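You operate a simulated robot arm through the tools that you are given. There is no shell and no other tool. Be economical: measure what you need, move in short steps, check, and stop when the job is done.

You run a simulated two-armed robot. Do the job below in one go: nothing can be reset, and whatever is moved stays where it is left.

Task
Pick up the can marked "3072" from the top of the cans bench with one hand, pass it to the other hand and put it on the top of the small tank. Set down upright: can.

It is judged by the outcome, as a careful person would: the job done as asked, and still so three seconds after it is handed in. It fails if anything else is knocked over, pushed out of place, dropped, spilled or broken.

Robot
Two 7-joint arms with two-finger parallel grippers on one trunk, on a base that drives. Base frame: it is fixed to the floor where the robot stands at the start and does not move with it; the origin is under the middle of the robot, x ahead of it, y to its left, z up; the surface under the hand at the start is at about z = 0.85. Lengths are in m, angles in degrees, forces in N, time in s.
The left shoulder is at the start at [0.08, 0.131, 0.947], the right one opposite. With the tool pointing down near the work surface each hand reaches from about 0.4 to 0.86 m from the robot's upright axis, wherever it stands, measured 20 degrees to its own side. Places, roughly: top of the small tank (26x15 cm) [0.36, 1.98, 0.86]. Payload 1.57 kg a hand.
The tool frame of a hand sits at the grasp point between the pads (the TCP): z along the fingers, y along the line on which they close. The tips reach 0.03 m beyond it. The gripper opens to 0.11 m. The fingers are 0.024 m wide and 0.012 m thick; the gripper's body (0.048 by 0.112 m) begins 0.078 m behind the TCP.
Orientation is that of the tool frame in the base frame, as a unit quaternion [x, y, z, w]. With the fingers straight down and closing along the base's y, the tool's x points along the base's -x, its y along +y and its z along -z.

Tools
- The arms move only by the tool send_rows. It takes "left_motion", "right_motion" or both (then of equal length, played together; a hand with none holds still); each is a list that holds one entry, the list of rows, each a list of 7 numbers: the turn, a rotation vector about the base's x, y, z in degrees, then the shift along the base's x, y, z in m, then the gripper command, from -1 (shut) to 1 (fully open), values between in proportion. In form: [[[rx, ry, rz, tx, ty, tz, claw], ...]]. A call has 1 to 12 rows; each row shifts and turns the commanded pose from where the row before left it. A row lasts 0.2 s, in which the tool goes at most 0.05 m and 8.6 degrees; a call with a longer step from one row to the next is refused whole, and so is a gripper value outside its range. Where a pose cannot be reached the arm comes as near as it can. A force on the tool above 40 N (or 10 N above the force at the start of the call, whichever is more), or a blocked arm, ends the call early, and 0.2 s more pass. Each finger travels about 0.108 m/s and halts on what it meets, pressing with about 43 N; the grip force reading is that of the motor and also rises with nothing between the fingers. The clock runs only during rows and for 0.2 s after the last one: add rows that do not move to give the fingers time. It gives the time, the measured TCP pose, the force on the tool (base axes), the opening and the grip force at its end, in the units of the frame above (readings bear some noise), with the torque about the TCP (base axes, N m) and any sound that the robot's microphone picked up.
- Cameras (640 x 400 px; columns grow to the right, rows downward): "scene" is now at [-0.0554, 0.0262, 1.4191]; the picture's right is [0.29, -0.96, 0.00], its down [-0.55, -0.17, -0.82] and it looks along [0.78, 0.24, -0.57] (base axes); focal length 256 px, centre (320, 200). "left" rides on the left gripper at [0.07, -0.016, -0.141] in its tool frame; the picture's right is [0.23, 0.97, 0.00], its down [-0.86, 0.20, -0.48] and it looks along [-0.47, 0.11, 0.88] (tool axes); focal length 222 px, centre (320, 200). "right" rides on the right gripper at [0.07, 0.016, -0.141] in its tool frame; the picture's right is [-0.23, 0.97, 0.00], its down [-0.85, -0.20, -0.48] and it looks along [-0.47, -0.11, 0.88] (tool axes); focal length 222 px, centre (320, 200). There is no depth. A picture from a camera that has moved, and an enlarged one, comes with that camera's place and axes in the base frame and with its lens.
- snapshot(camera): a new picture of that camera. No time passes.
- base_move(legs): drives the robot by 1 to 6 legs, each [ahead, left, turn to the left] in m, m and degrees, along the robot's own axes; the way and the turn of a leg run together, so that a leg with both is an arc; at most 1.5 m and 180 degrees a leg. The arms and the cameras ride along, it lands a little off, and it stops where it bumps. It gives what a move gives.
- head_to(pan, tilt): turns the head with the scene camera to pan (to the left, within 109 degrees either way) and tilt (down, from -29 to 69), counted from straight ahead of the robot. It gives what a move gives.
- close_up(camera, box): a new picture of the part [left, top, right, bottom] of that camera's present view, enlarged. No time passes.
- close_job(): hands the job in; it is judged then, once.

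Work in short steps. Places have to be worked out from the pictures, the camera data and where the tool is seen: move nearer, look again, correct. Check each grasp and each placing, and mend what went wrong. You have 120 turns and 100 pictures in all, those below and enlarged ones among them. Open the grippers and draw the arms clear of the work before you hand the job in, unless the task says otherwise; then end with one line.

The tools are called after "Request:" as a command line: name --argument value ..., lists and objects as JSON in quotes. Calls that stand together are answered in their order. send_rows: Moves the arms, as the interface text tells. Its arguments: {"type":"object","properties":{"left_motion":{"type":"array","items":{"type":"array","items":{"type":"array","items":{"type":"number"}}}},"right_motion":{"type":"array","items":{"type":"array","items":{"type":"array","items":{"type":"number"}}}}},"required":[]} The other tools are called the same way: base_move (legs) drives the base; head_to (pan, tilt) turns the head that bears the scene camera; snapshot (camera) takes a picture; close_up (camera, box) takes an enlarged picture of a part of a camera's view; close_job () hands the job in.

At the start:

```text
time_s: 0.0
left_eef_pos: [0.4539, 0.3883, 1.1277]
left_orientation: [0.0, 1.0, -0.001, 0.0]
left_force: [-0.8, -0.2, -0.7]
left_moment: [0.01, 0.01, -0.03]
left_width: 0.11
left_gripper_force: 0.0
right_eef_pos: [0.6156, -0.0522, 1.1449]
right_orientation: [0.0, 1.0, 0.0, -0.001]
right_force: [-0.1, 0.0, 0.7]
right_moment: [-0.04, -0.01, 0.01]
right_width: 0.1097
right_gripper_force: 0.1
robot x, y, heading: [-0.0024, -0.0011, 0.2]
head pan, tilt: [17.1, 34.9]
```

scene: 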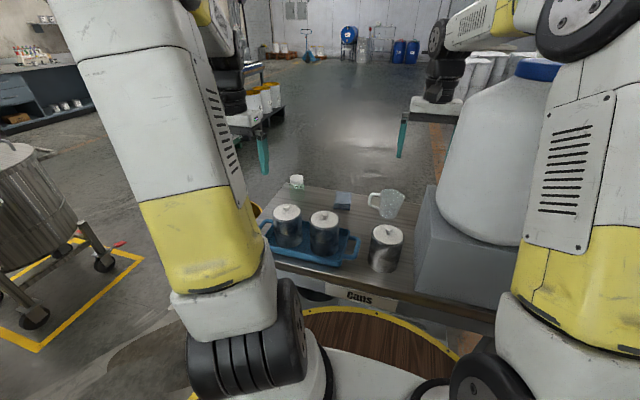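
right: 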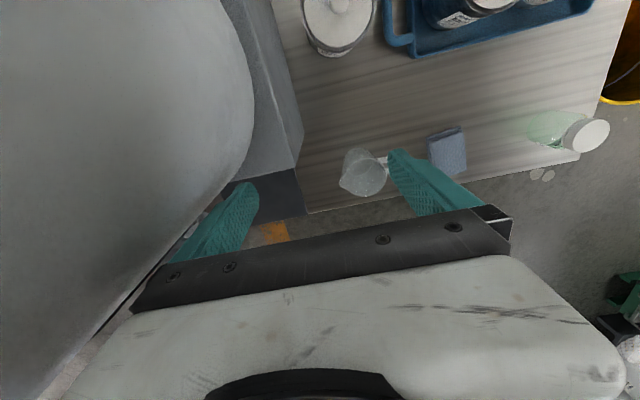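
left: 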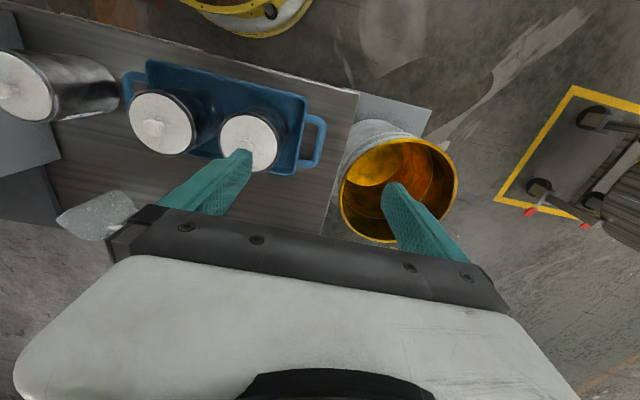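

Three cans are visible: two in the blue tray and one beside it. I zoom in to read the labels.

Request:
close_up --camera "scene" --box '[250, 170, 420, 280]'

Request:
close_up --camera "right" --box '[280, 0, 620, 200]'

Request:
close_up --camera "left" --box '[0, 30, 340, 240]'

```text
3.64 times, centred on (335, 225) of scene
camera zoom: at [-0.0554, 0.0262, 1.4191], right [0.29, -0.96, 0.0], down [-0.55, -0.17, -0.82], along [0.78, 0.24, -0.57], focal length 929 px, centre (266, 109)
```

zoom: 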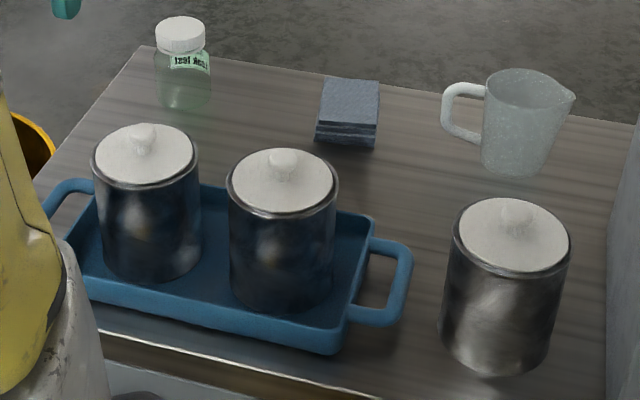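

```text
1.88 times, centred on (450, 100) of right
camera zoom: at [0.547, -0.0357, 1.2867], right [0.23, 0.97, 0.0], down [0.85, -0.2, 0.48], along [0.47, -0.11, -0.88], focal length 418 px, centre (75, 388)
```

zoom: 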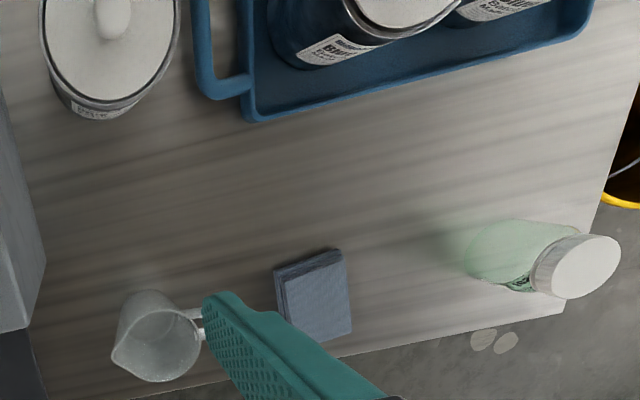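

```text
1.88 times, centred on (170, 135) of left
camera zoom: at [0.383, 0.373, 1.2695], right [-0.23, 0.97, 0.0], down [0.86, 0.2, 0.48], along [0.47, 0.11, -0.88], focal length 418 px, centre (602, 322)
```

zoom: 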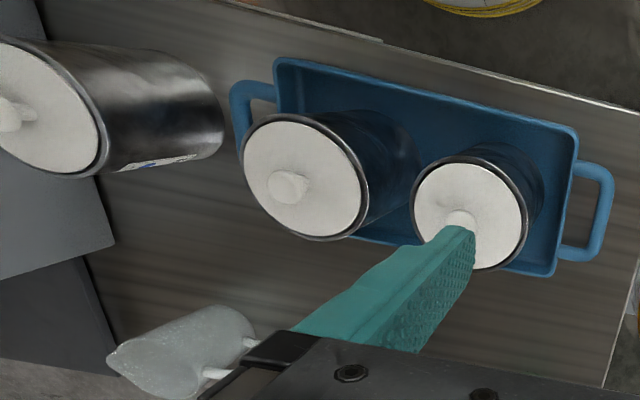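

Labels face away from the robot (+x). I move the left hand ahead and tilt it so its camera looks back at the labels.

Request:
send_rows --left_motion '[[[0, 8, 0, 0.05, -0.02, 0.01, 1], [0, 8, 0, 0.05, -0.02, 0.01, 1], [0, 8, 0, 0.05, -0.02, 0.01, 1], [0, 8, 0, 0.05, -0.02, 0.01, 1], [0, 8, 0, 0.04, -0.02, 0.01, 1], [0, 0, 0, 0, 0, 0, 1]]]'

Request:
snapshot --camera "left"

```text
refused: row 1 steps farther than a row can; nothing moved
```

```text
93 pictures are left
camera left: at [0.383, 0.373, 1.2695], right [-0.23, 0.97, 0.0], down [0.86, 0.2, 0.48], along [0.47, 0.11, -0.88], focal length 222 px, centre (320, 200)
```

left: 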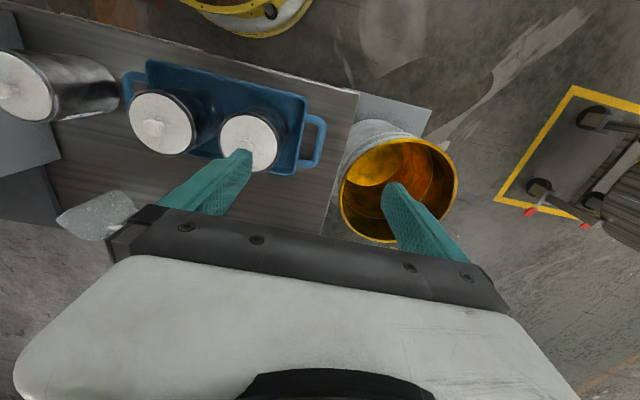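

The step was too long (norm over 0.05); I use shorter ones.

Request:
send_rows --left_motion '[[[0, 8, 0, 0.042, -0.02, 0.008, 1], [0, 8, 0, 0.042, -0.02, 0.008, 1], [0, 8, 0, 0.042, -0.02, 0.008, 1], [0, 8, 0, 0.042, -0.02, 0.008, 1], [0, 8, 0, 0.042, -0.02, 0.008, 1], [0, 0, 0, 0.03, 0, 0, 1], [0, 0, 0, 0, 0, 0, 1]]]'

Request:
snapshot --camera "left"

```text
time_s: 1.6
left_eef_pos: [0.6017, 0.3163, 1.1545]
left_orientation: [0.0, 0.97, 0.0, -0.242]
left_force: [0.4, 0.8, -0.4]
left_moment: [-0.01, 0.01, -0.01]
left_width: 0.1099
left_gripper_force: 0.0
left hand out of reach, approached as far as the arm can: row 4, 5, 6
right_eef_pos: [0.6161, -0.0532, 1.1449]
right_orientation: [0.0, 1.0, -0.001, 0.0]
right_force: [-0.2, -0.2, 0.1]
right_moment: [0.04, -0.01, -0.04]
right_width: 0.1102
right_gripper_force: 0.0
robot x, y, heading: [0.0008, 0.0004, -0.0]
head pan, tilt: [17.1, 34.9]
```

```text
92 pictures are left
camera left: at [0.6065, 0.301, 1.3136], right [-0.2, 0.97, 0.11], down [0.98, 0.2, 0.02], along [0.0, 0.11, -0.99], focal length 222 px, centre (320, 200)
```

left: 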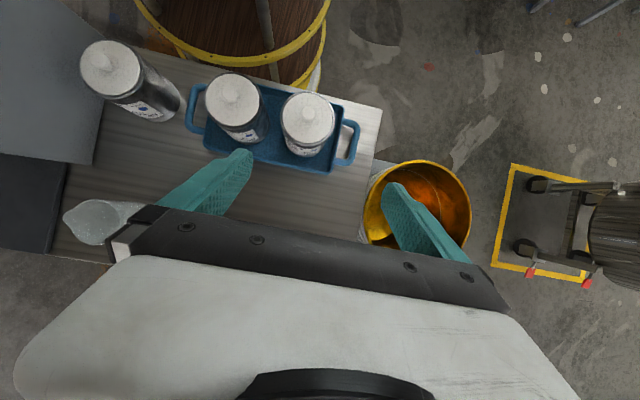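

Labels are now in view; I zoom in.

Request:
close_up --camera "left" --box '[110, 80, 190, 130]'

Request:
close_up --camera "left" --box '[220, 110, 340, 170]'

```text
8.00 times, centred on (150, 105) of left
camera zoom: at [0.6065, 0.301, 1.3136], right [-0.2, 0.97, 0.11], down [0.98, 0.2, 0.02], along [0.0, 0.11, -0.99], focal length 1777 px, centre (1680, 960)
```

zoom: 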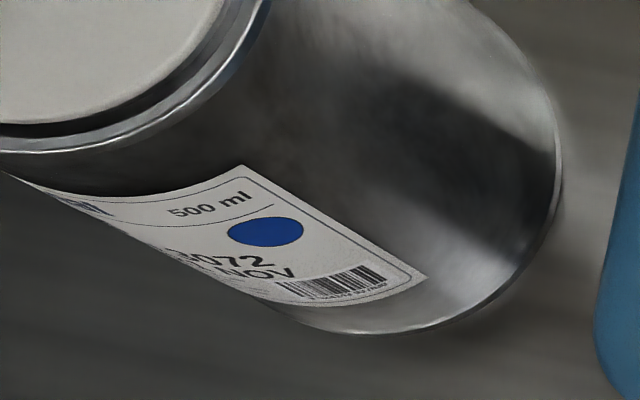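

```text
5.33 times, centred on (280, 140) of left
camera zoom: at [0.6065, 0.301, 1.3136], right [-0.2, 0.97, 0.11], down [0.98, 0.2, 0.02], along [0.0, 0.11, -0.99], focal length 1185 px, centre (533, 520)
```

zoom: 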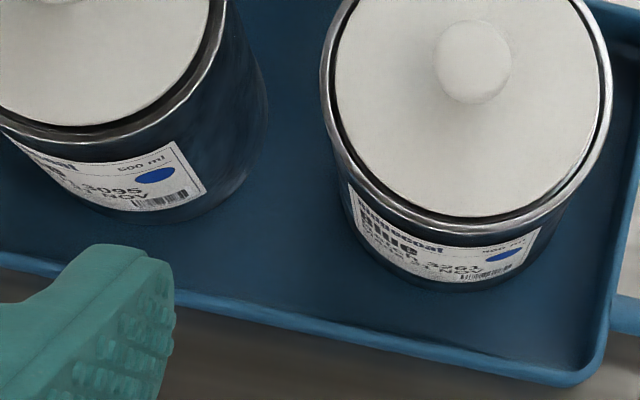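

The stand-alone can is marked "3072"; the tray cans are 3095 and 3281. It is at about (0.48, 0.00), with its rim at z≈0.955. Next I look at the tank to plan the placing.

Request:
head_to --pan 80 --tilt 20

Request:
snapshot --camera "scene"

```text
time_s: 2.9
left_eef_pos: [0.6023, 0.3173, 1.1564]
left_orientation: [0.0, 0.97, 0.0, -0.242]
left_force: [0.5, 0.2, 0.0]
left_moment: [-0.02, -0.03, 0.0]
left_width: 0.1102
left_gripper_force: 0.1
right_eef_pos: [0.6157, -0.052, 1.1455]
right_orientation: [0.0, 1.0, 0.0, 0.001]
right_force: [-0.7, 0.1, -1.5]
right_moment: [0.0, -0.03, 0.0]
right_width: 0.1099
right_gripper_force: 0.2
robot x, y, heading: [0.0012, -0.0009, 0.2]
head pan, tilt: [80.0, 20.0]
```

```text
89 pictures are left
camera scene: at [-0.1233, 0.0921, 1.4429], right [0.98, -0.17, 0.0], down [-0.06, -0.34, -0.94], along [0.16, 0.93, -0.34], focal length 256 px, centre (320, 200)
```

scene: 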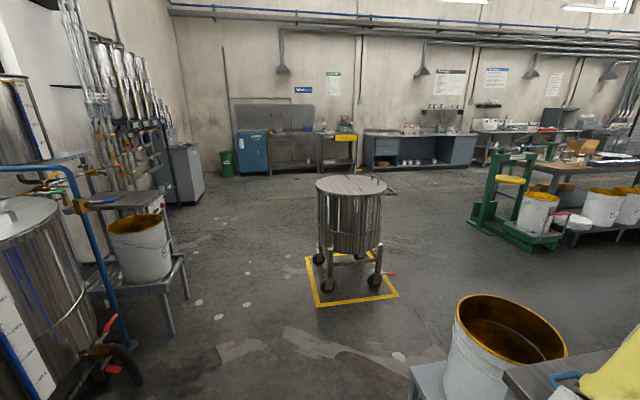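

Request:
close_up --camera "scene" --box '[280, 150, 420, 310]'

```text
2.50 times, centred on (350, 230) of scene
camera zoom: at [-0.1233, 0.0921, 1.4429], right [0.98, -0.17, 0.0], down [-0.06, -0.34, -0.94], along [0.16, 0.93, -0.34], focal length 639 px, centre (245, 125)
```

zoom: 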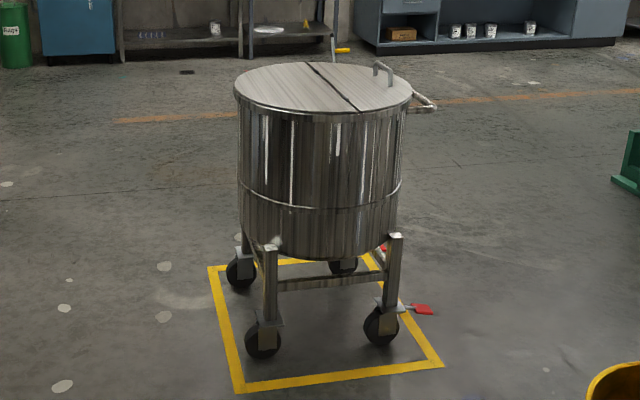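

The tank has a flat round lid and is free-standing with open floor around it; the handle is on its right half. The tall jug sits beside the right arm. So the left hand will pick from above and the right hand will receive. I first look at how the jug and right arm lie.

Request:
head_to --pan -15 --tilt 35

Request:
snapshot --camera "scene"

```text
time_s: 4.6
left_eef_pos: [0.6015, 0.3158, 1.1562]
left_orientation: [-0.001, 0.97, 0.0, -0.242]
left_force: [-0.1, -0.7, -0.1]
left_moment: [-0.01, -0.03, 0.01]
left_width: 0.1101
left_gripper_force: 0.1
right_eef_pos: [0.6158, -0.0522, 1.1454]
right_orientation: [0.0, 1.0, 0.001, 0.0]
right_force: [-0.1, -0.3, -0.8]
right_moment: [-0.02, 0.0, -0.03]
right_width: 0.1098
right_gripper_force: 0.1
robot x, y, heading: [0.0, -0.0009, 0.1]
head pan, tilt: [-15.0, 35.0]
```

```text
87 pictures are left
camera scene: at [-0.0545, -0.0224, 1.419], right [-0.26, -0.97, 0.0], down [-0.55, 0.15, -0.82], along [0.79, -0.21, -0.57], focal length 256 px, centre (320, 200)
```

scene: 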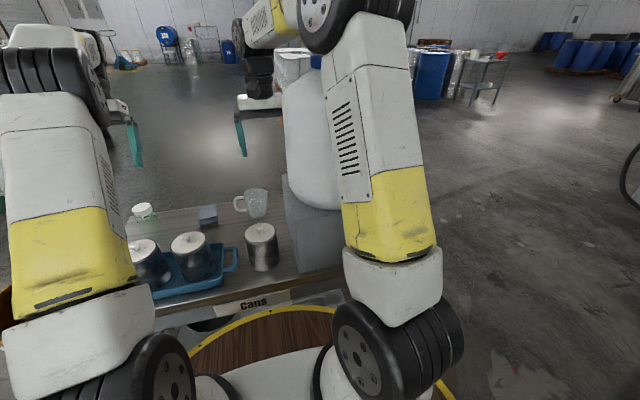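

The right arm's forearm passes over the jug, so I raise the right hand and pull it back. The left hand levels out and moves toward a spot high above the can.

Request:
send_rows --right_motion '[[[0, 0, 0, 0, 0, 0.045, 1], [0, 0, 0, 0, 0, 0.045, 1], [0, 0, 0, -0.04, 0, 0.02, 1], [0, 0, 0, -0.04, 0, 0.02, 1], [0, 0, 0, -0.04, 0, 0.02, 1], [0, 0, 0, -0.04, 0, 0.01, 1], [0, 0, 0, -0.04, 0, 0, 1], [0, 0, 0, 0, 0, 0, 1]]]' --left_motion '[[[0, 0, 0, 0, 0, 0, 1], [0, 0, 0, 0, 0, 0, 1], [0, -7, 0, -0.03, 0, 0, 1], [0, -7, 0, -0.03, 0, 0, 1], [0, -7, 0, -0.03, 0, 0, 1], [0, -7, 0, -0.02, 0, 0, 1], [0, 0, 0, 0, 0, 0, 1], [0, 0, 0, 0, 0, 0, 1]]]'

Request:
snapshot --camera "scene"

```text
time_s: 5.5
left_eef_pos: [0.5746, 0.3191, 1.1549]
left_orientation: [-0.001, 0.983, -0.001, -0.186]
left_force: [0.1, 0.5, -1.3]
left_moment: [0.01, 0.09, -0.01]
left_width: 0.1102
left_gripper_force: 0.0
right_eef_pos: [0.5841, -0.0427, 1.2524]
right_orientation: [-0.008, 1.0, 0.005, 0.003]
right_force: [4.9, 17.8, 4.1]
right_moment: [-0.6, 0.21, 0.09]
right_width: 0.0949
right_gripper_force: 0.0
robot x, y, heading: [0.0004, -0.0008, -0.0]
head pan, tilt: [-15.0, 35.0]
stopped in row 4 (right hand): the force on the tool passed its limit at 51 N (the readings are from after the stop); the commanded pose is now the measured one
```

```text
86 pictures are left
camera scene: at [-0.0532, -0.0211, 1.4191], right [-0.26, -0.97, 0.0], down [-0.56, 0.15, -0.82], along [0.79, -0.21, -0.57], focal length 256 px, centre (320, 200)
```

scene: 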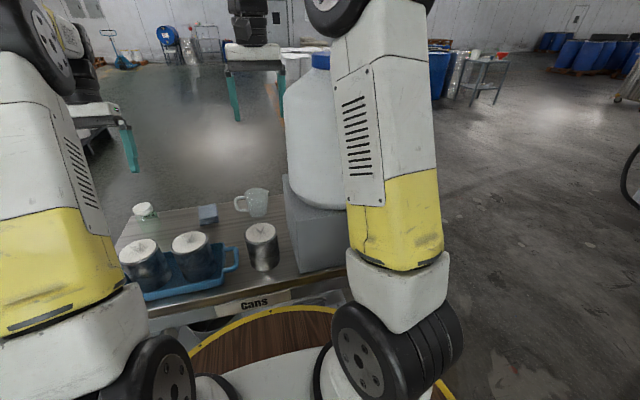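

The right finger brushed the jug, which still stands. I shift the right hand left, away from it.

Request:
send_rows --right_motion '[[[0, 0, 0, 0, 0.02, 0, 1], [0, 0, 0, 0, 0.03, 0.0, 1], [0, 0, 0, 0, 0, 0, 1]]]'

Request:
snapshot --camera "right"

Request:
close_up --camera "scene" --box '[200, 20, 400, 320]'

```text
time_s: 6.3
left_eef_pos: [0.5719, 0.3174, 1.1565]
left_orientation: [-0.001, 0.983, -0.001, -0.185]
left_force: [0.1, -0.7, -0.1]
left_moment: [0.01, 0.0, -0.01]
left_width: 0.1101
left_gripper_force: 0.0
right_eef_pos: [0.5848, 0.001, 1.2543]
right_orientation: [-0.006, 1.0, 0.003, 0.002]
right_force: [0.9, -0.6, 1.3]
right_moment: [0.05, -0.01, 0.01]
right_width: 0.11
right_gripper_force: 0.0
robot x, y, heading: [0.0014, 0.0038, 0.1]
head pan, tilt: [-15.0, 35.0]
```

```text
85 pictures are left
camera right: at [0.5138, 0.0159, 1.3953], right [0.22, 0.98, 0.01], down [0.85, -0.19, 0.48], along [0.47, -0.1, -0.88], focal length 222 px, centre (320, 200)
```

right: 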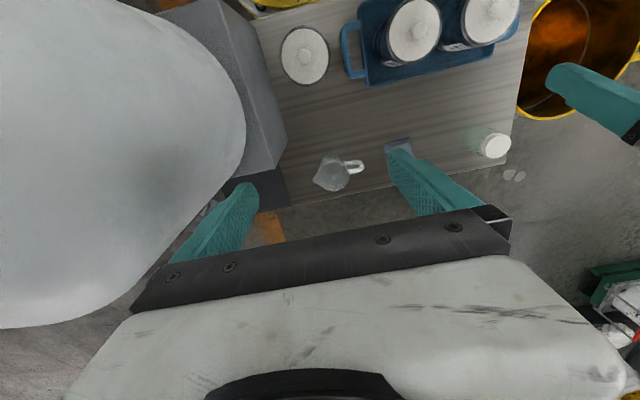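

```text
1.33 times, centred on (300, 170) of scene
camera zoom: at [-0.0542, -0.0224, 1.419], right [-0.26, -0.97, 0.0], down [-0.55, 0.15, -0.82], along [0.79, -0.21, -0.57], focal length 341 px, centre (347, 240)
```

zoom: 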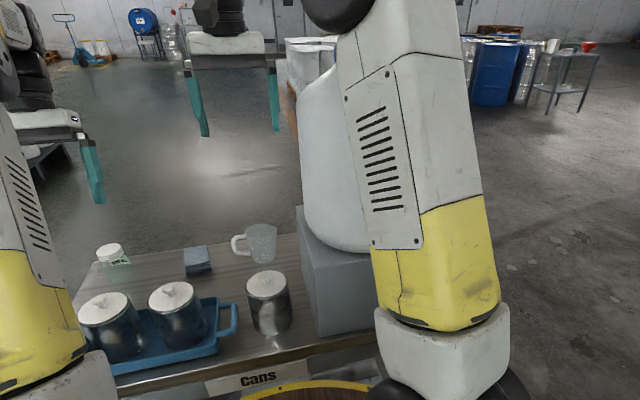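

Jug is unmoved; its left flank is at y≈-0.09. I now draw the right hand straight back, well clear of it.

Request:
send_rows --right_motion '[[[0, 0, 0, -0.04, 0.0, 0.01, 1], [0, 0, 0, -0.04, 0, 0.01, 1], [0, 0, 0, -0.04, 0, 0.01, 1], [0, 0, 0, -0.04, 0, 0.01, 1], [0, 0, 0, -0.04, 0, 0.01, 1], [0, 0, 0, -0.04, 0, 0, 1], [0, 0, 0, 0, 0, 0, 1]]]'

Request:
snapshot --camera "scene"

```text
time_s: 7.9
left_eef_pos: [0.5731, 0.318, 1.1574]
left_orientation: [-0.001, 0.983, 0.0, -0.185]
left_force: [-0.4, -0.8, -0.8]
left_moment: [-0.04, 0.01, 0.0]
left_width: 0.1102
left_gripper_force: 0.1
right_eef_pos: [0.3455, 0.001, 1.3043]
right_orientation: [-0.005, 1.0, 0.004, 0.003]
right_force: [0.6, -0.4, -0.7]
right_moment: [0.01, -0.02, 0.01]
right_width: 0.11
right_gripper_force: 0.0
robot x, y, heading: [0.0029, -0.0046, 0.1]
head pan, tilt: [-15.0, 35.0]
```

```text
83 pictures are left
camera scene: at [-0.0543, -0.0224, 1.419], right [-0.26, -0.97, 0.0], down [-0.55, 0.15, -0.82], along [0.79, -0.21, -0.57], focal length 256 px, centre (320, 200)
```

scene: 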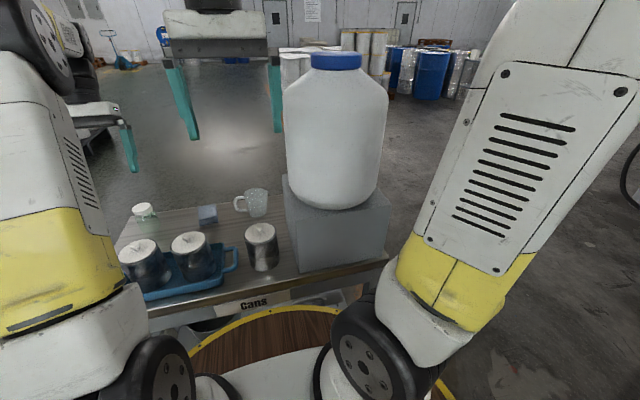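

Now the right hand goes outward (it is in front of the jug, well short of it), while the left hand levels.

Request:
send_rows --right_motion '[[[0, 0, 0, -0.01, -0.04, 0, 1], [0, 0, 0, -0.01, -0.04, 0, 1], [0, 0, 0, 0, -0.04, 0, 1], [0, 0, 0, 0, -0.04, 0, 1], [0, 0, 0, 0, -0.04, 0, 1], [0, 0, 0, 0, -0.04, 0, 1], [0, 0, 0, 0, 0, 0, 1]]]' --left_motion '[[[0, -7.1, 0, -0.02, 0, 0, 1], [0, -7.1, 0, -0.02, 0, 0, 1], [0, -7.1, 0, -0.02, 0, 0, 1], [0, 0, -8, 0, -0.03, 0, 1], [0, 0, -8, 0, -0.03, 0, 1], [0, 0, -8, 0, -0.03, 0, 1], [0, 0, 0, 0, 0, 0, 1]]]'

Request:
snapshot --camera "left"

```text
time_s: 9.5
left_eef_pos: [0.514, 0.2265, 1.1581]
left_orientation: [0.208, 0.978, 0.0, 0.0]
left_force: [-0.4, 0.1, 0.0]
left_moment: [0.02, -0.03, 0.01]
left_width: 0.11
left_gripper_force: 0.1
right_eef_pos: [0.3246, -0.2387, 1.3036]
right_orientation: [-0.006, 1.0, 0.004, 0.003]
right_force: [0.8, -0.6, 0.6]
right_moment: [0.0, 0.03, -0.02]
right_width: 0.1103
right_gripper_force: 0.1
robot x, y, heading: [-0.0008, -0.0014, -0.1]
head pan, tilt: [-15.0, 35.0]
```

```text
82 pictures are left
camera left: at [0.4424, 0.2416, 1.299], right [0.19, 0.98, 0.0], down [0.86, -0.16, 0.48], along [0.47, -0.09, -0.88], focal length 222 px, centre (320, 200)
```

left: 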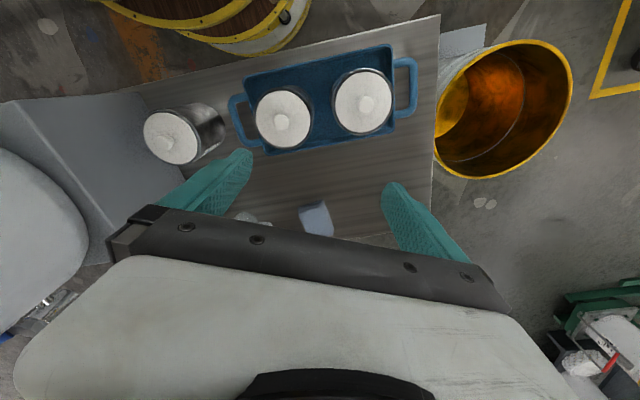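

Yaw works. I turn the hand further, to -90° total, moving toward the can while staying high.

Request:
send_rows --left_motion '[[[0, 0, -8.25, -0.004, -0.012, 0, 1], [0, 0, -8.25, -0.004, -0.012, 0, 1], [0, 0, -8.25, -0.004, -0.012, 0, 1], [0, 0, -8.25, -0.004, -0.012, 0, 1], [0, 0, -8.25, -0.004, -0.012, 0, 1], [0, 0, -8.25, -0.004, -0.012, 0, 1], [0, 0, -8.25, -0.004, -0.012, 0, 1], [0, 0, -8.25, -0.004, -0.012, 0, 1], [0, 0, 0, 0, 0, 0, 1]]]'

Request:
snapshot --camera "left"

Request:
snapshot --camera "scene"

```text
time_s: 11.5
left_eef_pos: [0.4807, 0.1319, 1.1583]
left_orientation: [0.707, 0.708, 0.0, 0.001]
left_force: [-0.7, -1.0, -0.3]
left_moment: [0.02, -0.02, -0.02]
left_width: 0.11
left_gripper_force: 0.1
right_eef_pos: [0.3246, -0.2365, 1.3032]
right_orientation: [-0.005, 1.0, 0.004, 0.002]
right_force: [0.2, 0.1, -0.4]
right_moment: [0.0, 0.03, 0.01]
right_width: 0.1099
right_gripper_force: 0.1
robot x, y, heading: [-0.0008, 0.0006, -0.2]
head pan, tilt: [-15.0, 35.0]
```

```text
81 pictures are left
camera left: at [0.4647, 0.2019, 1.2996], right [0.97, 0.23, 0.0], down [0.2, -0.85, 0.48], along [0.11, -0.47, -0.88], focal length 222 px, centre (320, 200)
```

left: 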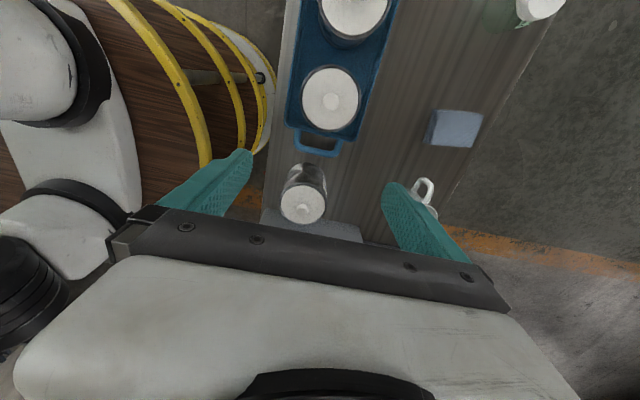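

```text
80 pictures are left
camera scene: at [-0.0543, -0.0224, 1.419], right [-0.26, -0.97, 0.0], down [-0.55, 0.15, -0.82], along [0.79, -0.21, -0.57], focal length 256 px, centre (320, 200)
```

scene: 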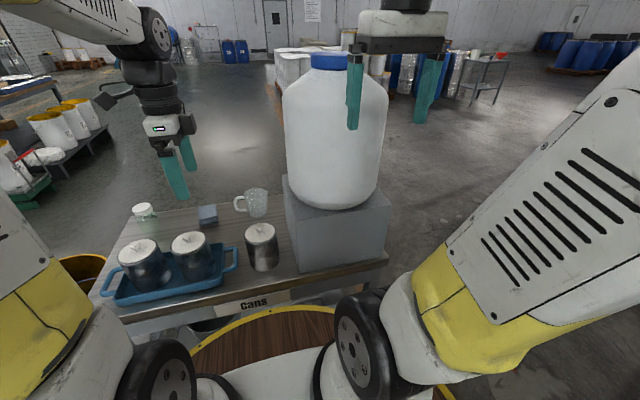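

The can's lid centre is at (0.480, 0.003), rim z≈0.957, agreed by both views. I move over it and down to z≈1.04.

Request:
send_rows --left_motion '[[[0, 0, 0, 0, -0.043, 0, 1], [0, 0, 0, 0, -0.043, 0, 1], [0, 0, 0, 0, -0.042, 0, 1], [0, 0, 0, 0, 0, -0.04, 1], [0, 0, 0, 0, 0, -0.04, 1], [0, 0, 0, 0, 0, -0.03, 1], [0, 0, 0, 0, 0, 0, 1]]]'

Request:
snapshot --camera "left"

Request:
snapshot --camera "scene"

```text
time_s: 13.1
left_eef_pos: [0.4808, 0.0039, 1.0488]
left_orientation: [0.706, 0.708, 0.0, -0.001]
left_force: [0.1, 0.9, 0.3]
left_moment: [-0.01, 0.01, 0.0]
left_width: 0.1099
left_gripper_force: 0.0
right_eef_pos: [0.3244, -0.2381, 1.3035]
right_orientation: [-0.005, 1.0, 0.004, 0.003]
right_force: [-0.3, -0.3, 0.7]
right_moment: [0.03, -0.02, 0.01]
right_width: 0.1098
right_gripper_force: 0.0
robot x, y, heading: [0.0022, -0.0028, 0.1]
head pan, tilt: [-15.0, 35.0]
```

```text
79 pictures are left
camera left: at [0.4651, 0.0737, 1.1899], right [0.97, 0.23, 0.0], down [0.2, -0.85, 0.48], along [0.11, -0.47, -0.88], focal length 222 px, centre (320, 200)
```

left: 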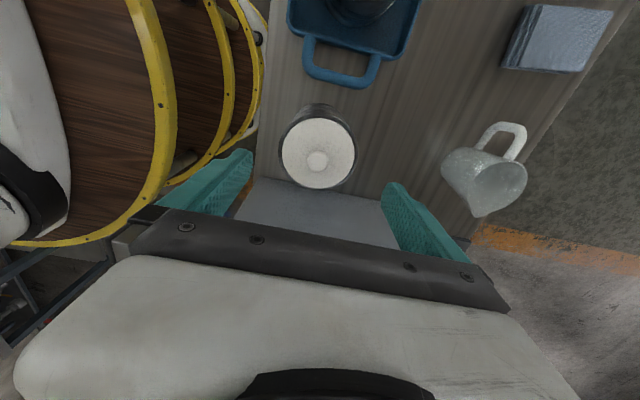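

```text
78 pictures are left
camera scene: at [-0.0543, -0.0225, 1.419], right [-0.26, -0.97, 0.0], down [-0.55, 0.15, -0.82], along [0.79, -0.21, -0.57], focal length 256 px, centre (320, 200)
```

scene: 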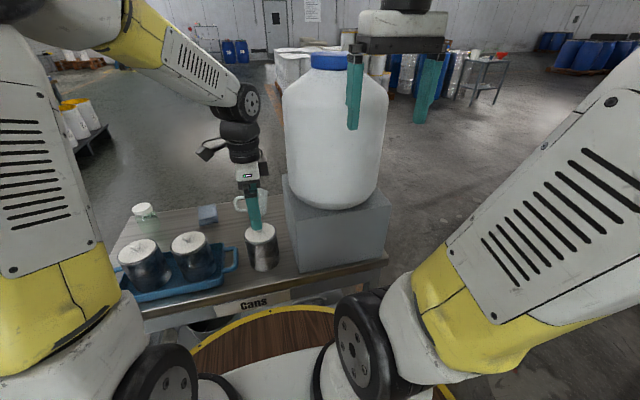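

Aligned within ~2 mm. I descend to z≈0.937 and close the fingers.

Request:
send_rows --left_motion '[[[0, 0, 0, -0.001, -0.001, -0.03, 1], [0, 0, 0, 0, 0, -0.03, 1], [0, 0, 0, 0, 0, -0.03, 1], [0, 0, 0, 0, 0, -0.022, 1], [0, 0, 0, 0, 0, 0, 1]]]'

Request:
close_up --camera "scene" --box '[200, 150, 330, 290]'

Request:
snapshot --camera "left"

```text
time_s: 14.3
left_eef_pos: [0.4797, 0.0018, 0.935]
left_orientation: [0.707, 0.707, -0.001, -0.001]
left_force: [0.3, -1.3, -1.0]
left_moment: [-0.01, 0.01, 0.02]
left_width: 0.1098
left_gripper_force: 0.1
right_eef_pos: [0.3231, -0.2379, 1.3035]
right_orientation: [-0.006, 1.0, 0.003, 0.002]
right_force: [-0.5, -0.2, -0.5]
right_moment: [-0.02, -0.03, -0.02]
right_width: 0.1102
right_gripper_force: 0.1
robot x, y, heading: [0.0006, -0.0003, 0.0]
head pan, tilt: [-15.0, 35.0]
```

```text
2.86 times, centred on (265, 220) of scene
camera zoom: at [-0.0543, -0.0225, 1.419], right [-0.26, -0.97, 0.0], down [-0.55, 0.15, -0.82], along [0.79, -0.21, -0.57], focal length 730 px, centre (477, 143)
```

zoom: 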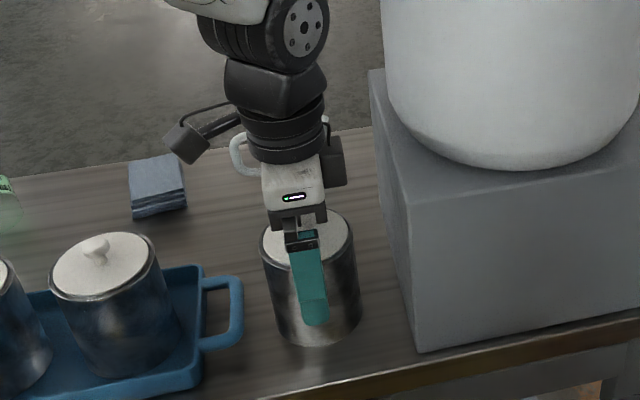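

```text
76 pictures are left
camera left: at [0.4633, 0.0727, 1.0769], right [0.97, 0.23, 0.0], down [0.2, -0.85, 0.48], along [0.11, -0.47, -0.88], focal length 222 px, centre (320, 200)
```

left: 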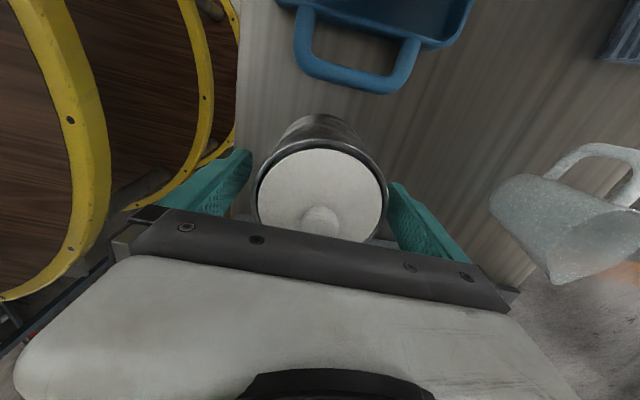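

Fingers straddle the can symmetrically. Closing.

Request:
send_rows --left_motion '[[[0, 0, 0, 0, 0.002, 0, 0.7], [0, 0, 0, 0, 0, 0, 0.2], [0, 0, 0, 0, 0, 0, -0.3], [0, 0, 0, 0, 0, 0, -0.6], [0, 0, 0, 0, 0, 0, -0.6]]]'

```text
time_s: 15.5
left_eef_pos: [0.4804, 0.0038, 0.934]
left_orientation: [0.706, 0.708, 0.0, -0.001]
left_force: [-0.2, -0.2, 0.0]
left_moment: [0.03, -0.01, 0.03]
left_width: 0.0828
left_gripper_force: 43.0
right_eef_pos: [0.3237, -0.2377, 1.3036]
right_orientation: [-0.005, 1.0, 0.003, 0.002]
right_force: [-0.4, -1.0, 0.2]
right_moment: [-0.03, 0.03, 0.03]
right_width: 0.1101
right_gripper_force: 0.0
robot x, y, heading: [-0.0019, 0.0013, 0.3]
head pan, tilt: [-15.0, 35.0]
```

Gripped at 0.083 m. I lift straight up in small steps.

Request:
send_rows --left_motion '[[[0, 0, 0, 0, 0, 0.015, -1], [0, 0, 0, 0, 0, 0.025, -1], [0, 0, 0, 0, 0, 0.04, -1], [0, 0, 0, 0, 0, 0.04, -1], [0, 0, 0, 0, 0, 0.04, -1], [0, 0, 0, 0, 0, 0, -1]]]'

Request:
close_up --camera "scene" --box '[160, 80, 330, 290]'

```text
time_s: 16.9
left_eef_pos: [0.4785, 0.0049, 1.0946]
left_orientation: [0.707, 0.707, -0.001, -0.001]
left_force: [0.0, -0.1, -0.8]
left_moment: [-0.02, 0.02, -0.03]
left_width: 0.0828
left_gripper_force: 43.0
right_eef_pos: [0.3235, -0.2396, 1.3037]
right_orientation: [-0.005, 1.0, 0.004, 0.002]
right_force: [1.4, -0.2, -0.8]
right_moment: [-0.04, 0.01, 0.03]
right_width: 0.11
right_gripper_force: 0.0
robot x, y, heading: [0.0014, -0.0026, 0.1]
head pan, tilt: [-15.0, 35.0]
```

```text
1.90 times, centred on (245, 185) of scene
camera zoom: at [-0.0543, -0.0225, 1.419], right [-0.26, -0.97, 0.0], down [-0.55, 0.15, -0.82], along [0.79, -0.21, -0.57], focal length 487 px, centre (463, 229)
```

zoom: 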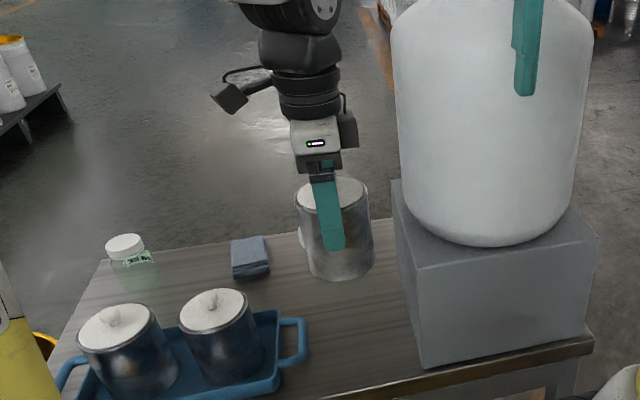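

The can is held and upright. Before backing off I check behind the robot on both sides.

Request:
head_to --pan 109 --tilt 30

Request:
snapshot --camera "scene"

Request:
head_to --pan -109 --tilt 30

Request:
snapshot --camera "scene"

```text
time_s: 18.9
left_eef_pos: [0.4778, 0.0047, 1.094]
left_orientation: [0.706, 0.708, -0.001, -0.001]
left_force: [-0.3, 0.1, -0.7]
left_moment: [-0.01, 0.03, 0.01]
left_width: 0.0828
left_gripper_force: 42.7
right_eef_pos: [0.3252, -0.2372, 1.3047]
right_orientation: [-0.005, 1.0, 0.004, 0.002]
right_force: [0.4, 0.0, -0.5]
right_moment: [0.0, -0.03, -0.01]
right_width: 0.1101
right_gripper_force: 0.1
robot x, y, heading: [-0.0018, -0.001, -0.0]
head pan, tilt: [108.9, 30.0]
```

```text
74 pictures are left
camera scene: at [-0.1687, 0.0858, 1.4268], right [0.95, 0.32, 0.0], down [0.16, -0.47, -0.87], along [-0.28, 0.82, -0.5], focal length 256 px, centre (320, 200)
```

scene: 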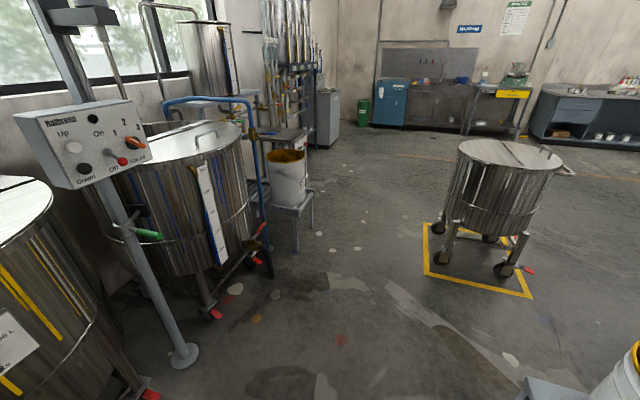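

```text
time_s: 22.1
left_eef_pos: [0.4781, 0.0044, 1.0958]
left_orientation: [0.707, 0.708, 0.0, 0.0]
left_force: [0.2, 0.7, -0.9]
left_moment: [0.0, -0.01, 0.05]
left_width: 0.0828
left_gripper_force: 43.3
right_eef_pos: [0.3237, -0.2387, 1.3037]
right_orientation: [-0.005, 1.0, 0.004, 0.002]
right_force: [0.1, 0.2, 0.7]
right_moment: [-0.01, 0.02, -0.02]
right_width: 0.1101
right_gripper_force: 0.0
robot x, y, heading: [0.0009, -0.0013, 0.1]
head pan, tilt: [-108.9, 30.0]
```

```text
73 pictures are left
camera scene: at [-0.1685, -0.0854, 1.4268], right [-0.95, 0.32, 0.0], down [0.16, 0.47, -0.87], along [-0.28, -0.82, -0.5], focal length 256 px, centre (320, 200)
```

scene: 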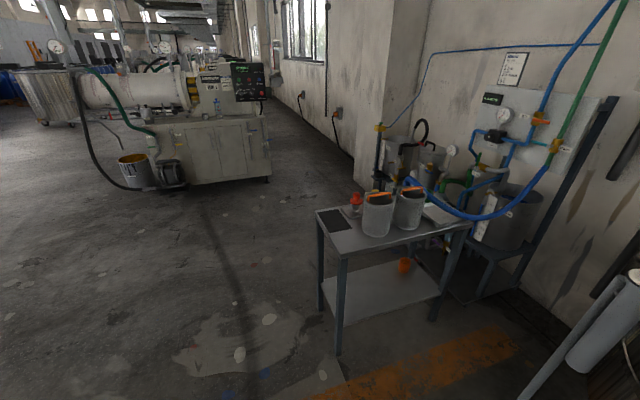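

There's room behind. I back off 0.35 m from the bench, head returning forward.

Request:
base_move --legs '[[-0.35, 0, 0]]'

Request:
head_to --pan 0 --tilt 35

Request:
snapshot --camera "scene"

```text
time_s: 24.3
left_eef_pos: [0.1261, 0.0046, 1.0945]
left_orientation: [0.705, 0.709, -0.001, 0.001]
left_force: [0.7, -0.2, -1.5]
left_moment: [0.04, 0.0, 0.02]
left_width: 0.0826
left_gripper_force: 43.5
right_eef_pos: [-0.0271, -0.2378, 1.3043]
right_orientation: [-0.008, 1.0, 0.003, 0.002]
right_force: [0.0, -0.8, 0.0]
right_moment: [-0.03, 0.02, 0.01]
right_width: 0.1101
right_gripper_force: 0.0
robot x, y, heading: [-0.3539, 0.003, 0.7]
head pan, tilt: [-108.9, 30.0]
```

```text
time_s: 26.2
left_eef_pos: [0.1257, 0.0066, 1.0944]
left_orientation: [0.705, 0.709, 0.0, 0.0]
left_force: [1.0, -0.6, -1.1]
left_moment: [0.01, 0.02, 0.01]
left_width: 0.0829
left_gripper_force: 42.9
right_eef_pos: [-0.0276, -0.2382, 1.3036]
right_orientation: [-0.008, 1.0, 0.004, 0.002]
right_force: [0.2, -0.2, -0.3]
right_moment: [0.03, 0.0, 0.01]
right_width: 0.1099
right_gripper_force: 0.0
robot x, y, heading: [-0.3542, -0.0004, 0.2]
head pan, tilt: [0.0, 35.0]
```

```text
72 pictures are left
camera scene: at [-0.4039, -0.0014, 1.419], right [0.01, -1.0, 0.0], down [-0.57, 0.0, -0.82], along [0.82, 0.01, -0.57], focal length 256 px, centre (320, 200)
```

scene: 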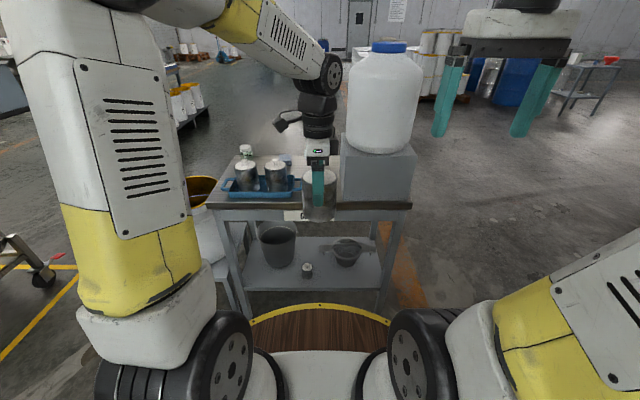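

The can is held upright. I'd rather do the handover in open space, so I strafe left toward the free floor before the tank.

Request:
base_move --legs '[[0.03, 1.15, 0]]'

Request:
head_to --pan 10 --tilt 35

Request:
snapshot --camera "scene"

```text
time_s: 32.0
left_eef_pos: [0.154, 1.1441, 1.095]
left_orientation: [0.708, 0.707, 0.0, -0.001]
left_force: [-0.5, 0.3, -0.6]
left_moment: [-0.03, -0.01, -0.02]
left_width: 0.0829
left_gripper_force: 42.8
right_eef_pos: [-0.0013, 0.9019, 1.3045]
right_orientation: [-0.003, 1.0, 0.004, 0.002]
right_force: [0.2, 0.2, 0.1]
right_moment: [0.01, -0.02, -0.02]
right_width: 0.1102
right_gripper_force: 0.0
robot x, y, heading: [-0.3228, 1.14, -0.0]
head pan, tilt: [0.0, 35.0]
```

```text
time_s: 32.8
left_eef_pos: [0.1547, 1.1446, 1.0932]
left_orientation: [0.707, 0.707, -0.001, -0.001]
left_force: [-0.2, 0.1, -1.3]
left_moment: [0.03, -0.01, 0.0]
left_width: 0.0829
left_gripper_force: 42.8
right_eef_pos: [-0.0013, 0.9018, 1.3035]
right_orientation: [-0.003, 1.0, 0.004, 0.003]
right_force: [-0.5, 0.0, -0.2]
right_moment: [-0.02, 0.01, 0.03]
right_width: 0.11
right_gripper_force: 0.3
robot x, y, heading: [-0.3228, 1.1424, 0.2]
head pan, tilt: [10.0, 35.0]
```

```text
71 pictures are left
camera scene: at [-0.3775, 1.1569, 1.419], right [0.17, -0.99, 0.0], down [-0.57, -0.1, -0.82], along [0.81, 0.14, -0.57], focal length 256 px, centre (320, 200)
```

scene: 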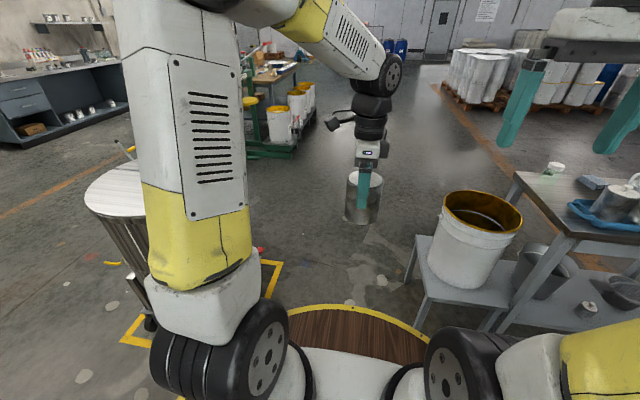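

Open space here. I extend the left hand with the can forward, and pitch the right tool to point forward, 32° down.

Request:
send_rows --left_motion '[[[0, 0, 0, 0.02, 0, 0, -1], [0, 0, 0, 0.02, 0, 0, -1], [0, 0, 0, 0.02, 0, 0, -1], [0, 0, 0, 0.02, 0, 0, -1], [0, 0, 0, 0.02, 0, 0, -1], [0, 0, 0, 0.02, 0, 0, -1], [0, 0, 0, 0.023, 0, 0, -1], [0, 0, 0, 0, 0, 0, -1]]]' --right_motion '[[[0, -8.3, 0, 0.01, 0.0, -0.005, 1], [0, -8.3, 0, 0.01, 0.0, -0.005, 1], [0, -8.3, 0, 0.01, 0.0, -0.005, 1], [0, -8.3, 0, 0.01, 0.0, -0.005, 1], [0, -8.3, 0, 0.01, 0.0, -0.005, 1], [0, -8.3, 0, 0.01, 0, -0.005, 1], [0, -8.2, 0, 0.01, 0, -0.005, 1], [0, 0, 0, 0, 0, 0, 1]]]'

Request:
snapshot --camera "scene"

```text
time_s: 34.5
left_eef_pos: [0.2987, 1.1436, 1.0952]
left_orientation: [0.708, 0.706, 0.0, -0.001]
left_force: [0.2, -0.4, -1.4]
left_moment: [-0.01, -0.01, -0.01]
left_width: 0.0827
left_gripper_force: 42.9
right_eef_pos: [0.0676, 0.9023, 1.2685]
right_orientation: [-0.004, 0.873, 0.001, 0.488]
right_force: [0.4, -0.2, 0.0]
right_moment: [-0.03, -0.03, 0.0]
right_width: 0.11
right_gripper_force: 0.1
robot x, y, heading: [-0.3247, 1.143, -0.3]
head pan, tilt: [10.0, 35.0]
```

```text
70 pictures are left
camera scene: at [-0.3775, 1.1569, 1.419], right [0.17, -0.99, 0.0], down [-0.57, -0.1, -0.82], along [0.81, 0.14, -0.57], focal length 256 px, centre (320, 200)
```

scene: 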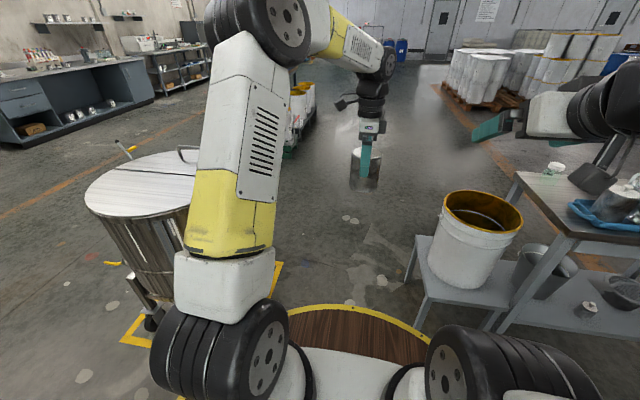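

Good. I bring the right hand to a pre-grasp point about 0.12 m short of the can along its pointing direction.

Request:
send_rows --right_motion '[[[0, 0, 0, 0.014, 0.03, -0.019, 1], [0, 0, 0, 0.014, 0.03, -0.019, 1], [0, 0, 0, 0.014, 0.03, -0.019, 1], [0, 0, 0, 0.014, 0.03, -0.019, 1], [0, 0, 0, 0.014, 0.03, -0.019, 1], [0, 0, 0, 0.014, 0.03, -0.019, 1], [0, 0, 0, 0.014, 0.03, -0.019, 1], [0, 0, 0, 0.014, 0.032, -0.019, 1], [0, 0, 0, 0, 0, 0, 1]]]'

Request:
snapshot --camera "scene"

Request:
snapshot --camera "right"

```text
time_s: 36.5
left_eef_pos: [0.2996, 1.1437, 1.0951]
left_orientation: [0.707, 0.707, -0.001, 0.0]
left_force: [-0.3, -0.4, -0.7]
left_moment: [-0.01, -0.02, 0.01]
left_width: 0.0827
left_gripper_force: 42.8
right_eef_pos: [0.1861, 1.1435, 1.1249]
right_orientation: [-0.002, 0.874, 0.003, 0.486]
right_force: [-0.6, 0.2, -0.2]
right_moment: [-0.03, 0.01, -0.02]
right_width: 0.1098
right_gripper_force: 0.1
right hand out of reach, approached as far as the arm can: row 4
robot x, y, heading: [-0.3284, 1.1421, -0.2]
head pan, tilt: [10.0, 35.0]
```

```text
69 pictures are left
camera scene: at [-0.4236, 1.2195, 1.4177], right [0.89, -0.46, 0.0], down [-0.27, -0.52, -0.81], along [0.38, 0.72, -0.59], focal length 256 px, centre (320, 200)
```

scene: 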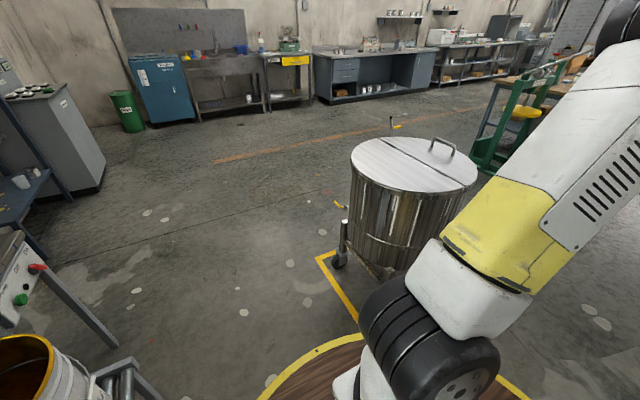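

```text
68 pictures are left
camera right: at [0.0291, 1.1577, 1.1398], right [0.11, 0.97, 0.2], down [0.05, -0.2, 0.98], along [0.99, -0.1, -0.07], focal length 222 px, centre (320, 200)
```

right: 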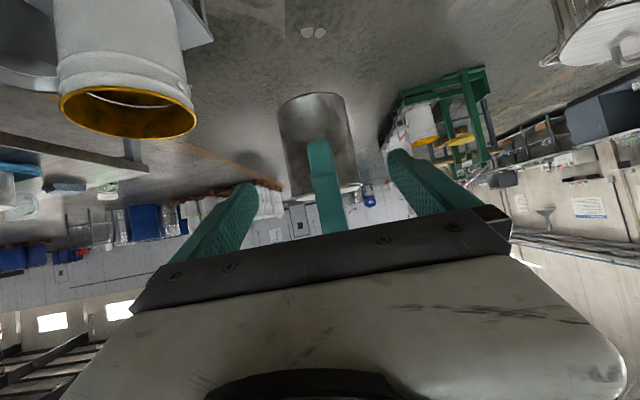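

The right arm is centred on the can in its own view, but it seems to have nudged the head (its view swung left). I turn the head out of its way first.

Request:
head_to --pan 75 --tilt 35

Request:
snapshot --camera "scene"

```text
time_s: 37.9
left_eef_pos: [0.2983, 1.1439, 1.0959]
left_orientation: [0.707, 0.707, 0.0, -0.001]
left_force: [-1.3, 0.1, -0.4]
left_moment: [0.03, 0.0, 0.04]
left_width: 0.083
left_gripper_force: 43.4
right_eef_pos: [0.1851, 1.1438, 1.124]
right_orientation: [-0.006, 0.874, 0.002, 0.487]
right_force: [0.0, 0.3, -0.1]
right_moment: [0.03, 0.04, 0.02]
right_width: 0.1101
right_gripper_force: 0.1
robot x, y, heading: [-0.3285, 1.1425, -0.2]
head pan, tilt: [75.0, 35.0]
```

```text
67 pictures are left
camera scene: at [-0.4412, 1.2269, 1.419], right [0.97, -0.26, 0.0], down [-0.15, -0.55, -0.82], along [0.21, 0.79, -0.57], focal length 256 px, centre (320, 200)
```

scene: 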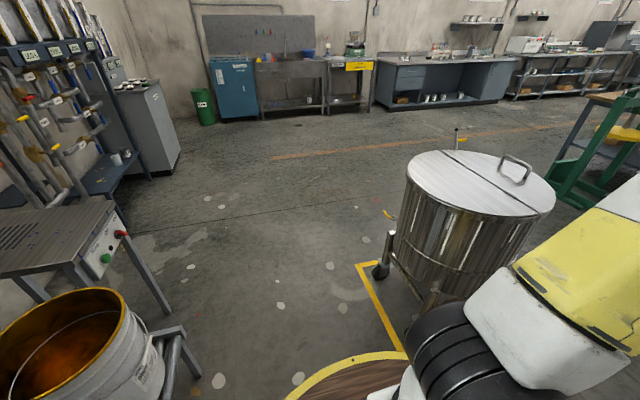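

The head is clear. The tank's lid centre works out at ≈(0.45, 1.95), radius 0.29, which agrees with the target (0.36, 1.98). Now I slide the right hand onto the can, below the left fingers.

Request:
send_rows --right_motion '[[[0, 0, 0, 0, 0, -0.0125, 1], [0, 0, 0, 0.02, 0, -0.0125, 1], [0, 0, 0, 0.02, 0, -0.0125, 1], [0, 0, 0, 0, 0, 0, 1]]]'

Request:
snapshot --camera "right"

Request:
snapshot --camera "left"

```text
time_s: 38.9
left_eef_pos: [0.2989, 1.1436, 1.0951]
left_orientation: [0.707, 0.707, 0.0, 0.0]
left_force: [0.2, 0.4, -1.1]
left_moment: [0.0, 0.02, 0.02]
left_width: 0.0829
left_gripper_force: 43.2
right_eef_pos: [0.2259, 1.1444, 1.0863]
right_orientation: [-0.005, 0.873, 0.002, 0.487]
right_force: [0.2, -0.3, -0.1]
right_moment: [0.0, -0.01, 0.01]
right_width: 0.1101
right_gripper_force: 0.1
robot x, y, heading: [-0.3213, 1.1429, -0.1]
head pan, tilt: [75.0, 35.0]
```

```text
66 pictures are left
camera right: at [0.0683, 1.1594, 1.1018], right [0.11, 0.98, 0.19], down [0.04, -0.2, 0.98], along [0.99, -0.1, -0.06], focal length 222 px, centre (320, 200)
```

right: 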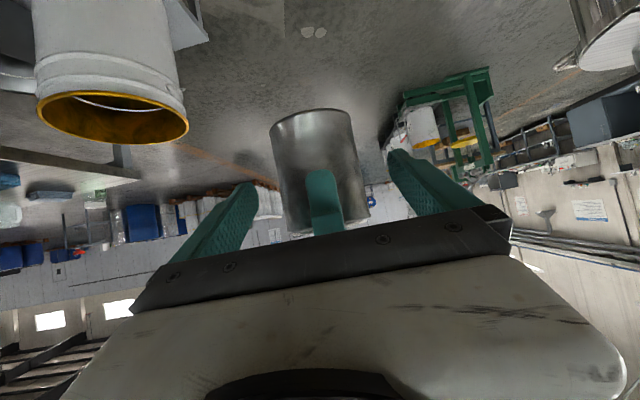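

```text
65 pictures are left
camera left: at [0.2829, 1.2148, 1.2367], right [0.97, 0.23, 0.0], down [0.2, -0.86, 0.48], along [0.11, -0.47, -0.88], focal length 222 px, centre (320, 200)
```

left: 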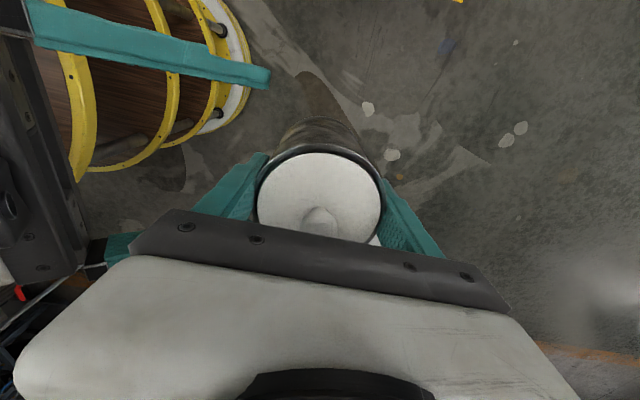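

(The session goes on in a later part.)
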